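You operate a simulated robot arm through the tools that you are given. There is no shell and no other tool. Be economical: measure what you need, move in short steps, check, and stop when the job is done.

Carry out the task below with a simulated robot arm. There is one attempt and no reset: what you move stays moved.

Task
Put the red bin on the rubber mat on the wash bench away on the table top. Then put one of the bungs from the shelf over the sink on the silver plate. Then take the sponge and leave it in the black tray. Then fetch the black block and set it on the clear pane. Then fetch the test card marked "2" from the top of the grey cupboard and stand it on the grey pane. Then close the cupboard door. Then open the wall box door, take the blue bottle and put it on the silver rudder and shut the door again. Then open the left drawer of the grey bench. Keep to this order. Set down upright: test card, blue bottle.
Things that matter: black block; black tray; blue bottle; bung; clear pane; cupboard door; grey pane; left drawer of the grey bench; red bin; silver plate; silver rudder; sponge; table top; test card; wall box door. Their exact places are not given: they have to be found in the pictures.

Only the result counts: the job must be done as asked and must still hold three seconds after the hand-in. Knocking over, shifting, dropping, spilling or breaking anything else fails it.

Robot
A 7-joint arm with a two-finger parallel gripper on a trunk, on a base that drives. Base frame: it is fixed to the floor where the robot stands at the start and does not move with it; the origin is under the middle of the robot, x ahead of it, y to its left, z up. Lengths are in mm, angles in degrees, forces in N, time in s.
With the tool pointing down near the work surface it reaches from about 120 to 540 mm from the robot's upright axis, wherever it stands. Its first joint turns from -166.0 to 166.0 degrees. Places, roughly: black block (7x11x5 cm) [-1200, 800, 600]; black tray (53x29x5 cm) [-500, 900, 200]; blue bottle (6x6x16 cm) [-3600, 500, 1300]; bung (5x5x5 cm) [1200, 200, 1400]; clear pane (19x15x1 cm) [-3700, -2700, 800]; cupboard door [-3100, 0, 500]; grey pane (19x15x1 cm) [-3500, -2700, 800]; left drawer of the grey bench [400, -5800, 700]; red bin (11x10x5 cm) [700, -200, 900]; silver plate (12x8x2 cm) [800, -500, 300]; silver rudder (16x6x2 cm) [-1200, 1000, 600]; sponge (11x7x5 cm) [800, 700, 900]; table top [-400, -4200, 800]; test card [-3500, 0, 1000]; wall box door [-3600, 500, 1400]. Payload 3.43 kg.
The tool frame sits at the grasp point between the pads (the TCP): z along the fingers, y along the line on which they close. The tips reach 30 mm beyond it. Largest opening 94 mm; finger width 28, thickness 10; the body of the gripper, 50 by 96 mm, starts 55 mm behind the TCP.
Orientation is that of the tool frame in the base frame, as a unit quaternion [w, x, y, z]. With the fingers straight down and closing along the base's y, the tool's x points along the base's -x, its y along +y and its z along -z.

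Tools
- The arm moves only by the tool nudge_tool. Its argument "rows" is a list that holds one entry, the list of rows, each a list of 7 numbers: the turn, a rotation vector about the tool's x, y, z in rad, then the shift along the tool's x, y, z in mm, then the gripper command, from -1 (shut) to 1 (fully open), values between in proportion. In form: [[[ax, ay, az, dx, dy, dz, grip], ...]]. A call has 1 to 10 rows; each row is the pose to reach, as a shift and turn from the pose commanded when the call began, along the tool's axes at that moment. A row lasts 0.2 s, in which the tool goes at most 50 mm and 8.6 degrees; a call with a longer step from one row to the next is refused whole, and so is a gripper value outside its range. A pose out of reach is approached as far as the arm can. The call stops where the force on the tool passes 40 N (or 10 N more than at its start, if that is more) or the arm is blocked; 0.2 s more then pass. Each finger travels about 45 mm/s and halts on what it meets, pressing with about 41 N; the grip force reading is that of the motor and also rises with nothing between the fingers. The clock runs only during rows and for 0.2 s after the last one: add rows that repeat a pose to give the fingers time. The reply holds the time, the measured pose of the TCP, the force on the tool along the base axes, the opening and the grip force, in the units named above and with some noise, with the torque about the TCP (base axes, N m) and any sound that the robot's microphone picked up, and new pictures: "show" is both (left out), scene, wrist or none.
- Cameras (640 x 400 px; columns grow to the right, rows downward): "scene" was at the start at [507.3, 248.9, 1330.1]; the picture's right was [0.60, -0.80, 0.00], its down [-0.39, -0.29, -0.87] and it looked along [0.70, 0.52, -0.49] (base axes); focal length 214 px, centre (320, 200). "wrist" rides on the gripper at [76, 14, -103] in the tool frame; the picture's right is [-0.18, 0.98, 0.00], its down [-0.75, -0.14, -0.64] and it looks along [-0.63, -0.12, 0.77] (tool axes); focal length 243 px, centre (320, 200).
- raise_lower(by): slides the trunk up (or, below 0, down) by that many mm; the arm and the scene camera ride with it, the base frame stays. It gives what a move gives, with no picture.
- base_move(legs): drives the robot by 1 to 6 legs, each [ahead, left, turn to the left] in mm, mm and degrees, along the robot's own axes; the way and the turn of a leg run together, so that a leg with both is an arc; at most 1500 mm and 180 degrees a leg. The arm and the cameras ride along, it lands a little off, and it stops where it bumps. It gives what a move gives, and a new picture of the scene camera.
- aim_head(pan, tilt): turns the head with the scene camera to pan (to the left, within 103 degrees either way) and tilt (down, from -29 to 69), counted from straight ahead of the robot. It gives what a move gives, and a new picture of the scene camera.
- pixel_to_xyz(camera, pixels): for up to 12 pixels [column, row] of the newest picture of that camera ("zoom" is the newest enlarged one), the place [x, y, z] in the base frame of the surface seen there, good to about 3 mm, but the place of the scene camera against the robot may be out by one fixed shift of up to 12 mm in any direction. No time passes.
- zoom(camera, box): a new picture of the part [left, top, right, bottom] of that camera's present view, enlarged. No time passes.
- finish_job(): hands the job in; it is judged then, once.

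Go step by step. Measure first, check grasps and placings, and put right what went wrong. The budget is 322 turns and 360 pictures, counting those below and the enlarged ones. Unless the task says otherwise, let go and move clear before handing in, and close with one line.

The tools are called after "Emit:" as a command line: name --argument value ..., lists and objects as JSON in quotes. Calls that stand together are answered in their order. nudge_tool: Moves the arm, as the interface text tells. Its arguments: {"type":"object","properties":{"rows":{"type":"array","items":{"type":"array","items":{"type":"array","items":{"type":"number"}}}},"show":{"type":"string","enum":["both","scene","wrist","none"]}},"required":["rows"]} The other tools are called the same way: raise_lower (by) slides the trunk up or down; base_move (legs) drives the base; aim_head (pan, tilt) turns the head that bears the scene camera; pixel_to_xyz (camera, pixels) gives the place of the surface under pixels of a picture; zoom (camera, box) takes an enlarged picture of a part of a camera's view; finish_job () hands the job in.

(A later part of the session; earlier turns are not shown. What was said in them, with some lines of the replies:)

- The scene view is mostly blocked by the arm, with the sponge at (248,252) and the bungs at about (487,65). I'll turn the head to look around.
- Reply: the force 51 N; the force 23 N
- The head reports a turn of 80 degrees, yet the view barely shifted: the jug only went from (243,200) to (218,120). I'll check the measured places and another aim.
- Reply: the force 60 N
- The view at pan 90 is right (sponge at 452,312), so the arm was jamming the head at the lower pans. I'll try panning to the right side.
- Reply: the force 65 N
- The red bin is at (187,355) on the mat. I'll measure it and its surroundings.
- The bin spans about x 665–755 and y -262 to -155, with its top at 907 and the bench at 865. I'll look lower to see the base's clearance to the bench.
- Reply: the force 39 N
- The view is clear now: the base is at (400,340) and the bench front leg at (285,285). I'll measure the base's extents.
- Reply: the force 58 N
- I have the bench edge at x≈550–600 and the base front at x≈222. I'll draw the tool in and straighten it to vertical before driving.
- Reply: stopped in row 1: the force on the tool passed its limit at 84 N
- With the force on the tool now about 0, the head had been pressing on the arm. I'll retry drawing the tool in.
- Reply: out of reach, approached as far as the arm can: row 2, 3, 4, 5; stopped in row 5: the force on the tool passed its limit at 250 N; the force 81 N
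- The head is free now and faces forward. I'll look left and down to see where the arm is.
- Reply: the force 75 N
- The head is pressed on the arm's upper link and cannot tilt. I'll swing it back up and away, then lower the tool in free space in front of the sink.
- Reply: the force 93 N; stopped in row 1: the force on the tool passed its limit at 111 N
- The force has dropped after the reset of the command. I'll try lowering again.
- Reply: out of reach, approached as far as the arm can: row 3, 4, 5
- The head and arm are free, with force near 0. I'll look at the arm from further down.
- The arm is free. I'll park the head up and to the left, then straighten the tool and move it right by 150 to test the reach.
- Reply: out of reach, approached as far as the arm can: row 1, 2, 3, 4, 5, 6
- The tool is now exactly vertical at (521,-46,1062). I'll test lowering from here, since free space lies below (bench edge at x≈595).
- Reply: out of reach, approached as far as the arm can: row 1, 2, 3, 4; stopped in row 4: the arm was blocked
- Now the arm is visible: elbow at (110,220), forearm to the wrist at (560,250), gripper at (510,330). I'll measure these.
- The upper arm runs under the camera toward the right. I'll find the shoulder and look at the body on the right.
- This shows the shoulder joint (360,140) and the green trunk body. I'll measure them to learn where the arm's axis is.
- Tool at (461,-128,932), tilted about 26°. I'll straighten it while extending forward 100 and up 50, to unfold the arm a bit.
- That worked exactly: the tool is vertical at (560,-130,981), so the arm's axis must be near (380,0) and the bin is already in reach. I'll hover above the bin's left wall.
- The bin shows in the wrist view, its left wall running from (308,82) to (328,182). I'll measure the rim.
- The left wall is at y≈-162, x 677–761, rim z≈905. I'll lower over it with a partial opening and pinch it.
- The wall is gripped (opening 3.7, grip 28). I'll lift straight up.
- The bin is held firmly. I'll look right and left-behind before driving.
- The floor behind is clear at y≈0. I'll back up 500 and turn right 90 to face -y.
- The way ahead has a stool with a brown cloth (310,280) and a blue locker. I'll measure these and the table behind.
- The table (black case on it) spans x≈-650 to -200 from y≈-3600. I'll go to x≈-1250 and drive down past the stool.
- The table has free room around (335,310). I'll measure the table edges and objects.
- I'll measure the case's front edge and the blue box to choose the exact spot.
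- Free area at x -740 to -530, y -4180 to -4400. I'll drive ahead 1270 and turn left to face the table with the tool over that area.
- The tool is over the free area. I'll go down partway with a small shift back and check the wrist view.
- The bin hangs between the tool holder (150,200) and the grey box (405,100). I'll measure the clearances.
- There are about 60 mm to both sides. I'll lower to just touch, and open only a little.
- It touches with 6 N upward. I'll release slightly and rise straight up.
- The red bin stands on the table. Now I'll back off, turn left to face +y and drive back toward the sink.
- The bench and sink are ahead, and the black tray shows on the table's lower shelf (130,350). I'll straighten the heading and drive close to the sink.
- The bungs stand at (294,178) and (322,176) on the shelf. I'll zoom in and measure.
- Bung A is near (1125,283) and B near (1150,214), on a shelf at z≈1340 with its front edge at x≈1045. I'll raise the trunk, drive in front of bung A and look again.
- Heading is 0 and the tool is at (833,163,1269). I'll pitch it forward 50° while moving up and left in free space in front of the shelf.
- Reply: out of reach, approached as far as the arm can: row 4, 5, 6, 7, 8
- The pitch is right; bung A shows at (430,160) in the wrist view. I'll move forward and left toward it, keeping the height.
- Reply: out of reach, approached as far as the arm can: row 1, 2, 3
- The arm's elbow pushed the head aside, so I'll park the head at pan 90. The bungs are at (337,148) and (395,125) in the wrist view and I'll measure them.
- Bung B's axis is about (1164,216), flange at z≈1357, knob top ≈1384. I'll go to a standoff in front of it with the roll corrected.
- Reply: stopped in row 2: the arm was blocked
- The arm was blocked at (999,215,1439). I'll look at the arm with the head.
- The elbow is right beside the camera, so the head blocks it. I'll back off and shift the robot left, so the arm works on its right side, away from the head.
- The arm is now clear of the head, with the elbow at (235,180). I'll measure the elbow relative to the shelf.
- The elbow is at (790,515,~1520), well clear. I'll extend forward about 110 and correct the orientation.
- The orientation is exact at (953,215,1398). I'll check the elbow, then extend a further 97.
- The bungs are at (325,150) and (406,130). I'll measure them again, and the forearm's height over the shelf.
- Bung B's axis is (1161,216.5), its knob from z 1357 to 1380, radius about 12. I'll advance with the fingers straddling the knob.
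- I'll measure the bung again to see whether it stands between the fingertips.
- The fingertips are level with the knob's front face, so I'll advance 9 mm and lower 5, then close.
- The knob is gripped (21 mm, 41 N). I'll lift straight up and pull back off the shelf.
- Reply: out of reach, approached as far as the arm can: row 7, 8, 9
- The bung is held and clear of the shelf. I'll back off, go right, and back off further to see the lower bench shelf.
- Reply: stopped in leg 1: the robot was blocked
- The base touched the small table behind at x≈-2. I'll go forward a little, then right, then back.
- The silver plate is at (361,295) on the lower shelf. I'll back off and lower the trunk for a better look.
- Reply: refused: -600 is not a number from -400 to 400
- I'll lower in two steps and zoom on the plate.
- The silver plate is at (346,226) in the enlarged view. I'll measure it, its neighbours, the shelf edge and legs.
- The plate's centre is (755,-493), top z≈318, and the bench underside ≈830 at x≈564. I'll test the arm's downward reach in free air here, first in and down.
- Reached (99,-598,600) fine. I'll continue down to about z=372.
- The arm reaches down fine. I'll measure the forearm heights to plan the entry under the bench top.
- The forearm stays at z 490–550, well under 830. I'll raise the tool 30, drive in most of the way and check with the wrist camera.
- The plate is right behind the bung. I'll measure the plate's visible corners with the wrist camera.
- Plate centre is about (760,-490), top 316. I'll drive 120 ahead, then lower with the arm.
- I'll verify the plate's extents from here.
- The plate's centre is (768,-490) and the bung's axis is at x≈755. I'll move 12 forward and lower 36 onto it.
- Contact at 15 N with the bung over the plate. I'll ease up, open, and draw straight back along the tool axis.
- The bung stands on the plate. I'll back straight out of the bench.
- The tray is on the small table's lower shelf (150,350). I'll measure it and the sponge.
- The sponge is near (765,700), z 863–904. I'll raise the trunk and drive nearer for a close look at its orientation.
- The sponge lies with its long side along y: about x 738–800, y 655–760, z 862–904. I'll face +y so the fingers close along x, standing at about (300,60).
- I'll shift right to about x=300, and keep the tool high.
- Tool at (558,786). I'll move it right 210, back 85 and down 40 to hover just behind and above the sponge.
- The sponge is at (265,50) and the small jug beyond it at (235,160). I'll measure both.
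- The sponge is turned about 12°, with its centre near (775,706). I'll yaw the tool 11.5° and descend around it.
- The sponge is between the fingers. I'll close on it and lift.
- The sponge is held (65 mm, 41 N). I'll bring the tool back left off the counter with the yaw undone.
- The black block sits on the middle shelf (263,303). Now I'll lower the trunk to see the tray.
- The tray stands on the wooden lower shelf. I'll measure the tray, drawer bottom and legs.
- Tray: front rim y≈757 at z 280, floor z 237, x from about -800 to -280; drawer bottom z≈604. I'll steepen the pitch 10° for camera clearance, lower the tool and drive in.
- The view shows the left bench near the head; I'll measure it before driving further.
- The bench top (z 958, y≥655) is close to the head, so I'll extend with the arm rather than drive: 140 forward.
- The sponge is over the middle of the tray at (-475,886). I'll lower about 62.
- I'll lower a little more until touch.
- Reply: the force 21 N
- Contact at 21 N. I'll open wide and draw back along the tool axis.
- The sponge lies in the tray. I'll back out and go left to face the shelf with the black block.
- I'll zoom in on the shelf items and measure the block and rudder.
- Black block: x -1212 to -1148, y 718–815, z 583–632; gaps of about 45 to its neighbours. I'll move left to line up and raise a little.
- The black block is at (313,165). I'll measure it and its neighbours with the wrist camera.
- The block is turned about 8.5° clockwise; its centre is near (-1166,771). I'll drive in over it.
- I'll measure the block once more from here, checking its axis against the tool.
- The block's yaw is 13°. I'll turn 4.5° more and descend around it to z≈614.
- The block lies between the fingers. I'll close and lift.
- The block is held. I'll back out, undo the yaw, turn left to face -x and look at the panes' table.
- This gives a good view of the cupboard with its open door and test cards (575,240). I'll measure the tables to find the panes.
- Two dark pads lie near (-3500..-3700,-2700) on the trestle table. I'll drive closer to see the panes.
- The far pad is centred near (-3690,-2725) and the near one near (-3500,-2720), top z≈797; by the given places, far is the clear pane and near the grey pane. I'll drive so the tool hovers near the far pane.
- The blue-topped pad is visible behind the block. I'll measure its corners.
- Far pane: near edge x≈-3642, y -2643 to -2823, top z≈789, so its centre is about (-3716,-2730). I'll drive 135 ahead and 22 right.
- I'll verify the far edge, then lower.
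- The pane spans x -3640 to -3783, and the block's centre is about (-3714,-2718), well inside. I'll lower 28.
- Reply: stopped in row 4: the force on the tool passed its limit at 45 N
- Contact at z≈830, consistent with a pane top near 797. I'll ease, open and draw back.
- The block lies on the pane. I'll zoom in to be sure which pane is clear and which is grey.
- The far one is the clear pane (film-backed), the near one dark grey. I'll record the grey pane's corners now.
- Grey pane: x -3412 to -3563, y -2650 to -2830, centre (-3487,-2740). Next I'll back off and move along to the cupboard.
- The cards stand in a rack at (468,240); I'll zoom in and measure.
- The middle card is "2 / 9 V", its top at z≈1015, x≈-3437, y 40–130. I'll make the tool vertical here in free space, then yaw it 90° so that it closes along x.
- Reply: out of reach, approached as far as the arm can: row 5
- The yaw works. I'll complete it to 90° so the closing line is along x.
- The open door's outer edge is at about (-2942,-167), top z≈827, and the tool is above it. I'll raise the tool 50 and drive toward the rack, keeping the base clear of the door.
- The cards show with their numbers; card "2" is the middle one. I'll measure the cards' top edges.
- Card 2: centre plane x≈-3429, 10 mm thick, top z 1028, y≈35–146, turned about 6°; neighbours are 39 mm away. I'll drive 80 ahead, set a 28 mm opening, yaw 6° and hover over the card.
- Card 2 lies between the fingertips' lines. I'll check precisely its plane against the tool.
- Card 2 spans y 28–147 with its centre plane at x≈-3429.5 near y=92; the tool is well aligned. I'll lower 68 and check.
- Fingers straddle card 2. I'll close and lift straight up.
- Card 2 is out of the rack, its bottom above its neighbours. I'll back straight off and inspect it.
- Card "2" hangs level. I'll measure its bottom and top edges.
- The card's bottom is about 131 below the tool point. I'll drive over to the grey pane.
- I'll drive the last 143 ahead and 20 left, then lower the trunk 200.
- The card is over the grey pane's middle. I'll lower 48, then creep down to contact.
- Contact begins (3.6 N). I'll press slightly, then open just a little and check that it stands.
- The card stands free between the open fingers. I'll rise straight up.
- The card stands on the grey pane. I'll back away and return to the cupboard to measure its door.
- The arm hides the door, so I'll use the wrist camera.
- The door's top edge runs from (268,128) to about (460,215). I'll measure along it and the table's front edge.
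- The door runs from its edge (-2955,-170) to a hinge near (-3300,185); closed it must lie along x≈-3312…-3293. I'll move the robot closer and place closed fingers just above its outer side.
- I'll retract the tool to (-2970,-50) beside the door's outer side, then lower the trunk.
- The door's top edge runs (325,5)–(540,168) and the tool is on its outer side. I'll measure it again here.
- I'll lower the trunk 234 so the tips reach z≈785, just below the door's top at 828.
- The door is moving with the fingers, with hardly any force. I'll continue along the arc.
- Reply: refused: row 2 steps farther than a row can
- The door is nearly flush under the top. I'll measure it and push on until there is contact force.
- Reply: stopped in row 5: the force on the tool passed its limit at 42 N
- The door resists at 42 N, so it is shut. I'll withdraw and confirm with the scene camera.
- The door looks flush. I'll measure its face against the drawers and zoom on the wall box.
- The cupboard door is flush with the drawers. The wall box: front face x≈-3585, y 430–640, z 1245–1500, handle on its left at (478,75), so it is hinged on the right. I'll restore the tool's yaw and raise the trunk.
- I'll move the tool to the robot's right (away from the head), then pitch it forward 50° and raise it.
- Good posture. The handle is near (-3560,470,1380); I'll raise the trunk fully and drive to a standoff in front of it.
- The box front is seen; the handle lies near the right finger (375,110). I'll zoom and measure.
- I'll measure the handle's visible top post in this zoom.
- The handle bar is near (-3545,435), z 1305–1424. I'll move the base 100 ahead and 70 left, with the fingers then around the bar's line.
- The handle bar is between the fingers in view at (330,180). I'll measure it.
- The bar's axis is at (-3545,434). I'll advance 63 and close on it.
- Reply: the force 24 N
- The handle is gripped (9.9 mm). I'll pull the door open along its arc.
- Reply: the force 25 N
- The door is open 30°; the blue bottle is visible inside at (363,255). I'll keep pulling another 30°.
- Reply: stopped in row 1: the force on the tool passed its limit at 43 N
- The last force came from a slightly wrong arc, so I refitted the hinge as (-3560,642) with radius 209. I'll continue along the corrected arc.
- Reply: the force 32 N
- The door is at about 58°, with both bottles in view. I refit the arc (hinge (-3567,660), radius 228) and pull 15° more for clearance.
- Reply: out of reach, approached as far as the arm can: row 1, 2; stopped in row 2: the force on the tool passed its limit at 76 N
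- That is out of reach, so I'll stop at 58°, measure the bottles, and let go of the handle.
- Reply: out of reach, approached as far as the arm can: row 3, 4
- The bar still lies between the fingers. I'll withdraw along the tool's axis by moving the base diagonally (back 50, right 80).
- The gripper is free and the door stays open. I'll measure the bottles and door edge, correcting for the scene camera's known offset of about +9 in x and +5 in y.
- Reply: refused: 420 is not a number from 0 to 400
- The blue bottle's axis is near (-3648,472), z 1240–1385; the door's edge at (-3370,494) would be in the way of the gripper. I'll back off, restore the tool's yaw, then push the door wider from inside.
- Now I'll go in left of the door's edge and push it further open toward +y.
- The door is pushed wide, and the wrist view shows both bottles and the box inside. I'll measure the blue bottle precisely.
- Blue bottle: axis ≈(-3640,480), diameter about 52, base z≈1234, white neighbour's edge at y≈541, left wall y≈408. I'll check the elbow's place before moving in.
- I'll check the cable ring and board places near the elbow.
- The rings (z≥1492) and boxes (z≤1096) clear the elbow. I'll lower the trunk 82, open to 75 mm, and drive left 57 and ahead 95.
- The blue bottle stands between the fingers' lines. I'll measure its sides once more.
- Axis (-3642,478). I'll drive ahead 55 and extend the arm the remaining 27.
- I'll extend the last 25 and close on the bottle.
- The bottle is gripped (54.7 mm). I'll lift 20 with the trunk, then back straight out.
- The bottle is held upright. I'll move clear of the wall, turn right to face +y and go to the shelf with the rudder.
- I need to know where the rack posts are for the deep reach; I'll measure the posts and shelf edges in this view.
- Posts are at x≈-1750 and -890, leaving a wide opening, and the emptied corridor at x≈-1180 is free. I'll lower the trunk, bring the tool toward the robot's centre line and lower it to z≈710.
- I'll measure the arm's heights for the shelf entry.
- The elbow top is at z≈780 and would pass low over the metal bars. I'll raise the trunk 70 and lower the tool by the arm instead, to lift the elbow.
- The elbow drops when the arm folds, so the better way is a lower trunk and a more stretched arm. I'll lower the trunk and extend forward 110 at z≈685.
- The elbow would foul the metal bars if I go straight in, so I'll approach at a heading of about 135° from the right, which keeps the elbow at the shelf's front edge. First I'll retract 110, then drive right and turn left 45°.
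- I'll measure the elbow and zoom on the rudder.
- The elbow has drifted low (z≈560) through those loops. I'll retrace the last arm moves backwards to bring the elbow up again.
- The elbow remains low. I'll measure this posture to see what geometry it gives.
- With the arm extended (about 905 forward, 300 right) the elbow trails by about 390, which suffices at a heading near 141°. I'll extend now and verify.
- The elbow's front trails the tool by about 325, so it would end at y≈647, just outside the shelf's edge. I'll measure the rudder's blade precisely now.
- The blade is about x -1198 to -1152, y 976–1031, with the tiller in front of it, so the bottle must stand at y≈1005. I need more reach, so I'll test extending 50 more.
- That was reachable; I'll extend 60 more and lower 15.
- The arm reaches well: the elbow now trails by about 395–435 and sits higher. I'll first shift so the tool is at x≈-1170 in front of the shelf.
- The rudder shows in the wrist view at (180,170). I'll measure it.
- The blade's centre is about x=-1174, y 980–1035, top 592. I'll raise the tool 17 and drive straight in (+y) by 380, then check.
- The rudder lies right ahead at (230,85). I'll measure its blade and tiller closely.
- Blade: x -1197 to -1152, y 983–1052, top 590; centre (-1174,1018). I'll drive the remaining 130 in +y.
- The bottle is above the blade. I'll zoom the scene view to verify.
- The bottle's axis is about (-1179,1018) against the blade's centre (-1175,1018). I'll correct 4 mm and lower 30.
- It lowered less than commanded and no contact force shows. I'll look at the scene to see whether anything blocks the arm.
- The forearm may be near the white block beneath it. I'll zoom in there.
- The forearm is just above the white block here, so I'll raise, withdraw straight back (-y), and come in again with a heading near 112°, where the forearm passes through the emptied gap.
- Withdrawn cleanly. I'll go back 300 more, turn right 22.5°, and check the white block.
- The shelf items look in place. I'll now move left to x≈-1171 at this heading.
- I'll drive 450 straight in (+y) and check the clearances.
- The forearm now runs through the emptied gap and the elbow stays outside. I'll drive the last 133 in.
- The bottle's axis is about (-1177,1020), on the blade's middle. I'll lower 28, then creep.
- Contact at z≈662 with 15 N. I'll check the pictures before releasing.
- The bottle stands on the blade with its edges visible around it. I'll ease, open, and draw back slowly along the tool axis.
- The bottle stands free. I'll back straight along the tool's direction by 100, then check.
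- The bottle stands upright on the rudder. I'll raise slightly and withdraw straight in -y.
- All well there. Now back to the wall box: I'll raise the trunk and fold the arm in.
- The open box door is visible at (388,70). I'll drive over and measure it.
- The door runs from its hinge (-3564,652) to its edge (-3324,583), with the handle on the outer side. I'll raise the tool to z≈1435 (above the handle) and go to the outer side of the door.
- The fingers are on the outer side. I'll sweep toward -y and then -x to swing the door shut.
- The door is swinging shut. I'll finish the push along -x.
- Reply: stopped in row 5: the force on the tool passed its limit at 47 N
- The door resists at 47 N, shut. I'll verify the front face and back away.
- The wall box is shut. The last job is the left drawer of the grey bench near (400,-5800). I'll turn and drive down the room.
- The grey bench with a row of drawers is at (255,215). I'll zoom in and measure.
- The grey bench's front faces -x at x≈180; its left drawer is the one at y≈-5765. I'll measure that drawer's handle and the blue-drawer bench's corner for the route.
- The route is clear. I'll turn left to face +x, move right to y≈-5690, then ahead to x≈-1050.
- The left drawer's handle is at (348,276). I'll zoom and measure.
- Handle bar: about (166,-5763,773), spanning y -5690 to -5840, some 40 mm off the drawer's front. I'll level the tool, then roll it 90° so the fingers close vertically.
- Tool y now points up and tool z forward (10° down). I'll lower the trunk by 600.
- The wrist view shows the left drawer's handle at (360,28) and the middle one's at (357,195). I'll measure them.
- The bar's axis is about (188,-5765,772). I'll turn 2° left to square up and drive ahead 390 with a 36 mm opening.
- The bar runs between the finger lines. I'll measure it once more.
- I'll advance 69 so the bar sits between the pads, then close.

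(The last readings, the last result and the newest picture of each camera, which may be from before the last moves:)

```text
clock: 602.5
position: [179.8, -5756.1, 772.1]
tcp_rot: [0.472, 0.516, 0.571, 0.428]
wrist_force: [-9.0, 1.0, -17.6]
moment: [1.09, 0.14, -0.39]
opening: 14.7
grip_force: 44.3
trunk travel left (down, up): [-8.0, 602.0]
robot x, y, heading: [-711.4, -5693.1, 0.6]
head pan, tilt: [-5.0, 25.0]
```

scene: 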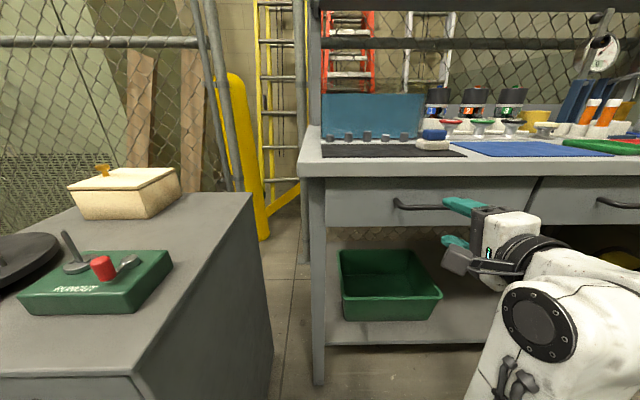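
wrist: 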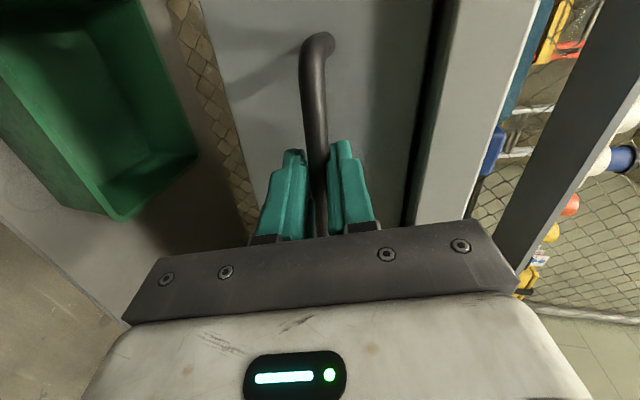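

The bar is gripped. I'll pull the drawer out along its normal (-x, slightly +y), 100 first.

Emit:
nudge_tool --rows '[[[0, 0, 0, 2.5, -4.4, -24.5, -1], [0, 0, 0, 5, -8.9, -49, -1], [0, 0, 0, 7.4, -13.3, -73.6, -1], [0, 0, 0, 9.8, -17.7, -98, -1], [0, 0, 0, 9.8, -17.7, -98, -1]]]' --show "scene"

```text
clock: 603.7
position: [104.3, -5752.3, 771.5]
tcp_rot: [0.474, 0.516, 0.571, 0.429]
wrist_force: [-1.2, -5.7, -20.2]
moment: [1.15, 0.23, -1.16]
opening: 14.6
grip_force: 45.1
out of reach, approached as far as the arm can: row 4, 5
trunk travel left (down, up): [-8.0, 602.0]
robot x, y, heading: [-711.1, -5694.9, 0.6]
head pan, tilt: [-5.0, 25.0]
```

scene: 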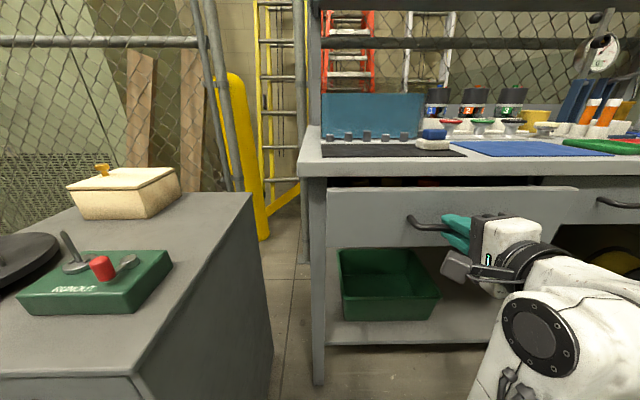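

The drawer slides (75 mm so far). I'll pull further by backing the base 180.

Emit:
base_move --legs '[[-180, 14, 0]]'

Emit:
nudge_tool --rows '[[[0, 0, 0, 0, 0, 0, -1]]]' --show "both"

```text
clock: 605.3
position: [-80.8, -5738.9, 772.4]
tcp_rot: [0.474, 0.517, 0.569, 0.429]
wrist_force: [-1.7, -33.3, -18.3]
moment: [1.22, 0.18, -0.62]
opening: 14.7
grip_force: 44.9
trunk travel left (down, up): [-8.0, 602.0]
robot x, y, heading: [-891.0, -5684.7, 1.0]
head pan, tilt: [-5.0, 25.0]
```

scene: 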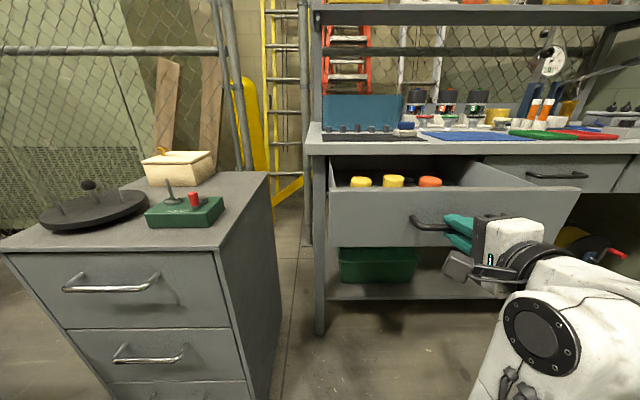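

```text
clock: 605.7
position: [-81.1, -5738.9, 772.7]
tcp_rot: [0.473, 0.519, 0.569, 0.428]
wrist_force: [0.1, -2.4, -4.4]
moment: [1.61, -0.03, 0.51]
opening: 14.4
grip_force: 45.4
trunk travel left (down, up): [-8.0, 602.0]
robot x, y, heading: [-895.3, -5683.8, 0.7]
head pan, tilt: [-5.0, 25.0]
```

scene: 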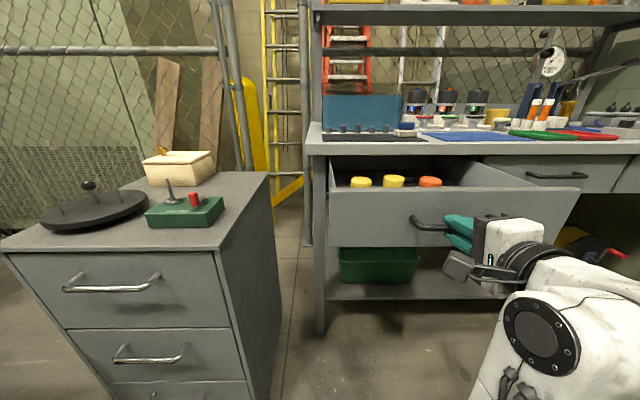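
wrist: 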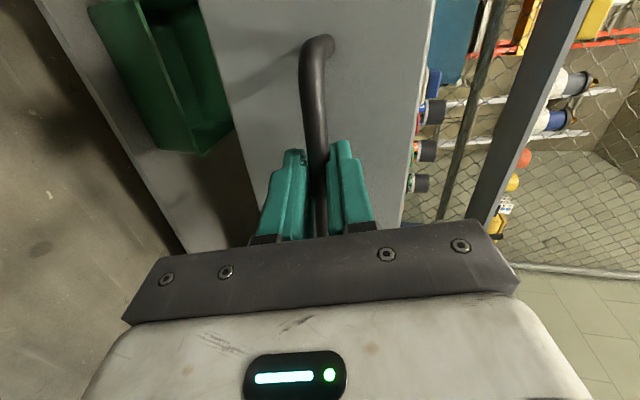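

The drawer is out about 260 mm with its contents in view. I'll pull another 60 gently; the grip would slip before anything else moved.

Emit:
base_move --legs '[[-60, 5, 0]]'

Emit:
nudge_tool --rows '[[[0, 0, 0, 0, 0, 0, -1]]]' --show "wrist"

Emit:
pixel_to_xyz --camera "scene" --pixels '[[360, 215], [540, 225], [450, 145], [340, 160]]'

```text
clock: 606.6
position: [-141.3, -5735.1, 772.3]
tcp_rot: [0.475, 0.519, 0.568, 0.427]
wrist_force: [1.7, -4.2, -6.4]
moment: [1.36, -0.01, 0.01]
opening: 14.5
grip_force: 45.5
trunk travel left (down, up): [-8.0, 602.0]
robot x, y, heading: [-952.1, -5679.6, 1.2]
head pan, tilt: [-5.0, 25.0]
```

scene: 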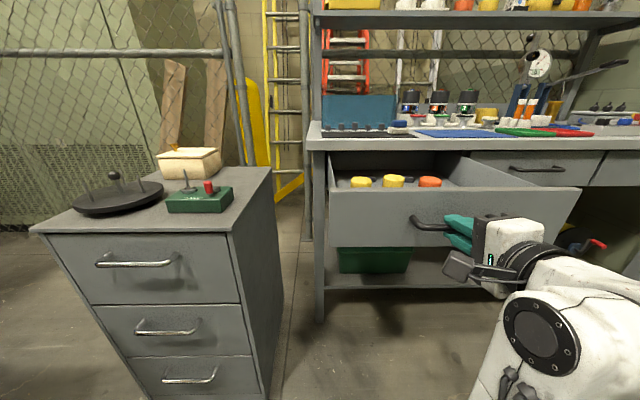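

```text
clock: 607.0
position: [-141.4, -5735.6, 771.4]
tcp_rot: [0.474, 0.519, 0.569, 0.428]
wrist_force: [-0.6, 0.1, -1.2]
moment: [1.46, -0.06, -0.02]
opening: 14.5
grip_force: 45.4
trunk travel left (down, up): [-8.0, 602.0]
robot x, y, heading: [-949.9, -5682.2, 0.9]
head pan, tilt: [-5.0, 25.0]
```

wrist: 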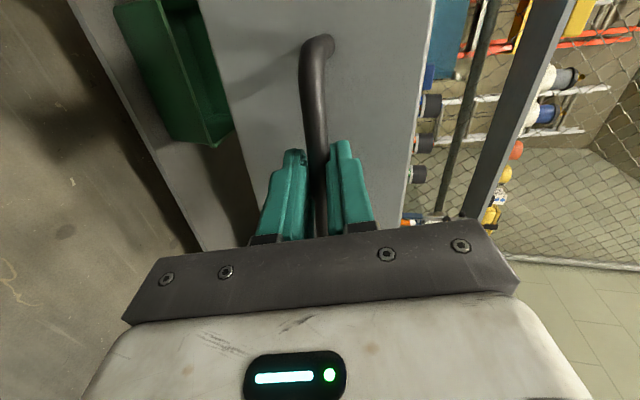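

```text
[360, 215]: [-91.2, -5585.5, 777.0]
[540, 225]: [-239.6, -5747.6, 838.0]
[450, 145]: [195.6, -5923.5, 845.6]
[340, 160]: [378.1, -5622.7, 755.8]
```

The drawer is open about 320 mm. I'll release the bar and back straight off.

Emit:
nudge_tool --rows '[[[0, 0, 0, 0, 0, 0, -0.2], [0, 0, 0, 0, 0, 0, -0.2], [0, 0, 0, 0, 0, 0, -0.2]]]' --show "wrist"

Emit:
base_move --legs '[[-300, 0, 0]]'

```text
clock: 607.8
position: [-140.9, -5735.6, 771.2]
tcp_rot: [0.475, 0.518, 0.568, 0.428]
wrist_force: [-0.5, 1.0, -0.1]
moment: [-0.03, -0.01, 0.01]
opening: 37.8
grip_force: 0.0
trunk travel left (down, up): [-8.0, 602.0]
robot x, y, heading: [-951.2, -5681.5, 0.8]
head pan, tilt: [-5.0, 25.0]
```

wrist: 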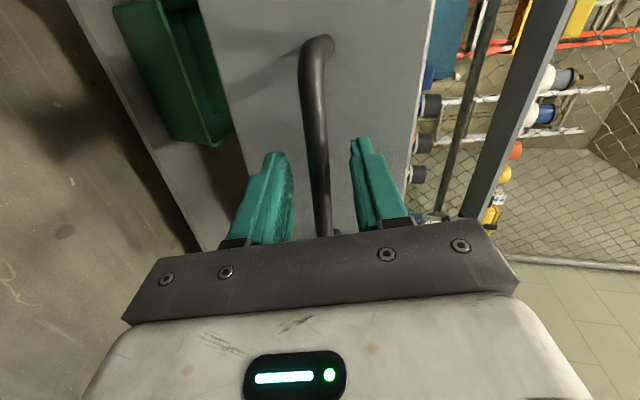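

```text
clock: 609.9
position: [-435.0, -5738.1, 772.0]
tcp_rot: [0.474, 0.517, 0.57, 0.429]
wrist_force: [-0.2, 0.3, -0.2]
moment: [-0.03, -0.05, 0.0]
opening: 38.0
grip_force: 0.1
trunk travel left (down, up): [-8.0, 602.0]
robot x, y, heading: [-1247.3, -5682.4, 1.2]
head pan, tilt: [-5.0, 25.0]
```

scene: 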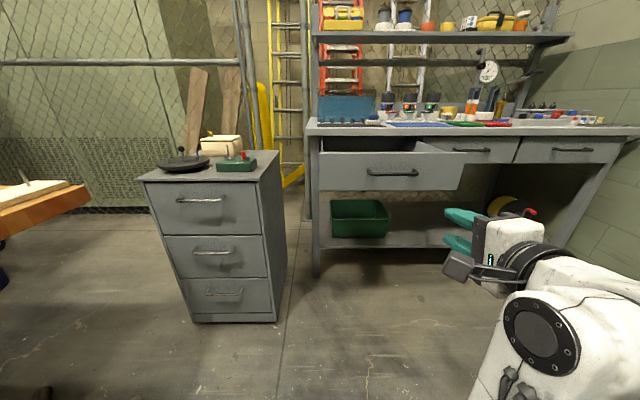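

The drawer stays open. Before handing in, I'll back off and check that the card and block still stand on their panes.

Emit:
base_move --legs '[[-600, 0, 0], [0, 0, 80]]'

Emit:
aim_head --pan 45 --tilt 10

Emit:
zoom --camera "scene" --box '[220, 130, 460, 280]'

```text
clock: 616.4
position: [-1577.3, -4922.7, 772.5]
tcp_rot: [0.137, 0.091, 0.764, 0.624]
wrist_force: [0.2, 0.5, 0.2]
moment: [-0.01, 0.03, 0.01]
opening: 37.6
grip_force: 0.2
trunk travel left (down, up): [-8.0, 602.0]
robot x, y, heading: [-1896.0, -5674.6, 71.9]
head pan, tilt: [-5.0, 25.0]
stopped in leg 2: the robot was blocked; the commanded pose is now the measured one
```

scene: 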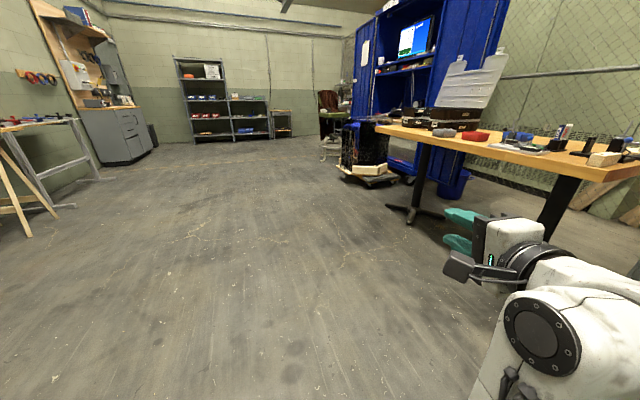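

```text
clock: 617.6
position: [-1577.6, -4922.8, 771.8]
tcp_rot: [0.137, 0.09, 0.764, 0.624]
wrist_force: [1.4, 0.9, 0.2]
moment: [0.0, -0.02, 0.0]
opening: 37.6
grip_force: 0.1
trunk travel left (down, up): [-8.0, 602.0]
robot x, y, heading: [-1890.3, -5674.1, 72.0]
head pan, tilt: [45.0, 10.0]
```

scene: 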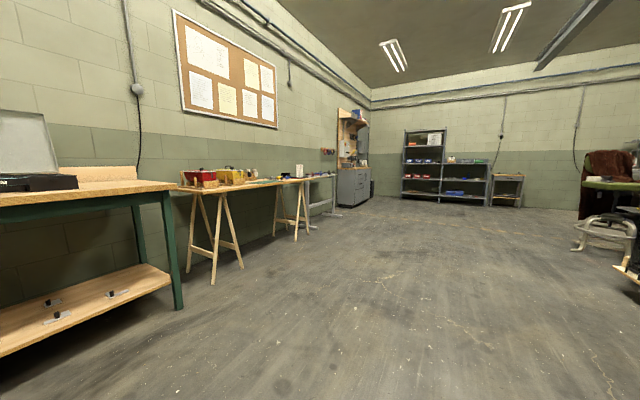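

```text
2.67 times, centred on (340, 205) of scene
```

zoom: 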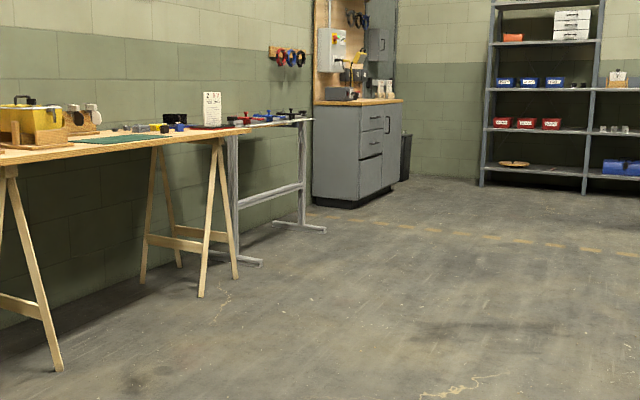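

The card stands upright and the block is next to it. The turn stopped on a bump behind, so I'll move gently away from it and look there.

Emit:
base_move --legs '[[120, 60, 0]]'

Emit:
aim_head --pan 103 --tilt 40

Emit:
aim_head --pan -103 --tilt 40

```text
clock: 618.9
position: [-1596.8, -4790.6, 772.7]
tcp_rot: [0.136, 0.09, 0.764, 0.624]
wrist_force: [0.2, 0.8, 0.4]
moment: [-0.03, 0.0, 0.01]
opening: 37.6
grip_force: 0.1
trunk travel left (down, up): [-8.0, 602.0]
robot x, y, heading: [-1908.8, -5539.2, 71.9]
head pan, tilt: [45.0, 10.0]
```

scene: 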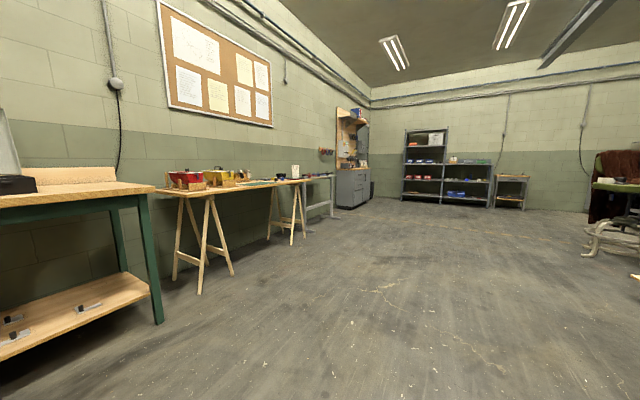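

```text
clock: 620.2
position: [-1597.0, -4790.8, 771.6]
tcp_rot: [0.137, 0.09, 0.764, 0.624]
wrist_force: [0.5, 0.2, 0.7]
moment: [-0.01, 0.0, 0.07]
opening: 37.4
grip_force: 0.1
trunk travel left (down, up): [-8.0, 602.0]
robot x, y, heading: [-1911.0, -5543.0, 72.3]
head pan, tilt: [103.0, 40.0]
```

scene: 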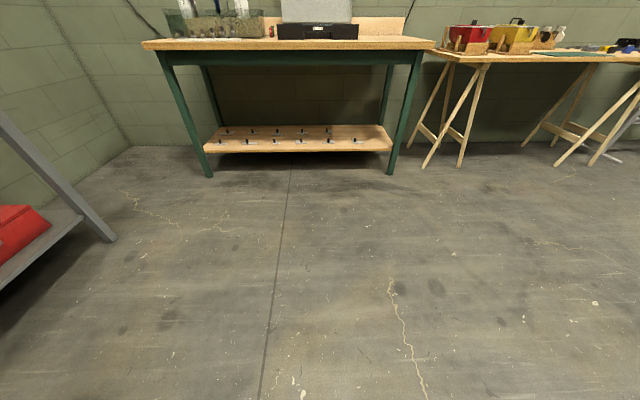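

```text
clock: 623.2
position: [-1597.3, -4790.0, 772.8]
tcp_rot: [0.136, 0.09, 0.764, 0.624]
wrist_force: [-0.2, 0.6, -0.4]
moment: [0.02, -0.03, -0.03]
opening: 37.6
grip_force: 0.0
trunk travel left (down, up): [-8.0, 602.0]
robot x, y, heading: [-1914.4, -5542.0, 72.2]
head pan, tilt: [-103.0, 40.0]
```

scene: 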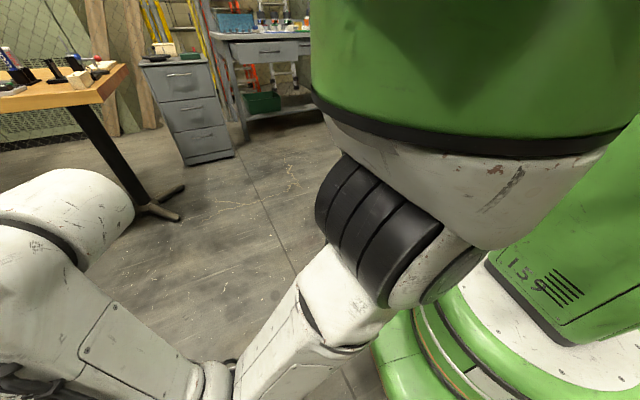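

The drawer is still open, the hand is empty and clear, and everything I could check is in place. I'm handing in the job.

Emit:
finish_job

```text
The job is handed in.
```

I carried out every step in the order you gave and handed the job in; the judge's result has not come back. The base bumped something twice: the small table beside the sink, and something unseen behind it near the blue-drawer bench at the end. I saw nothing shifted either time, but could not see directly behind the robot.
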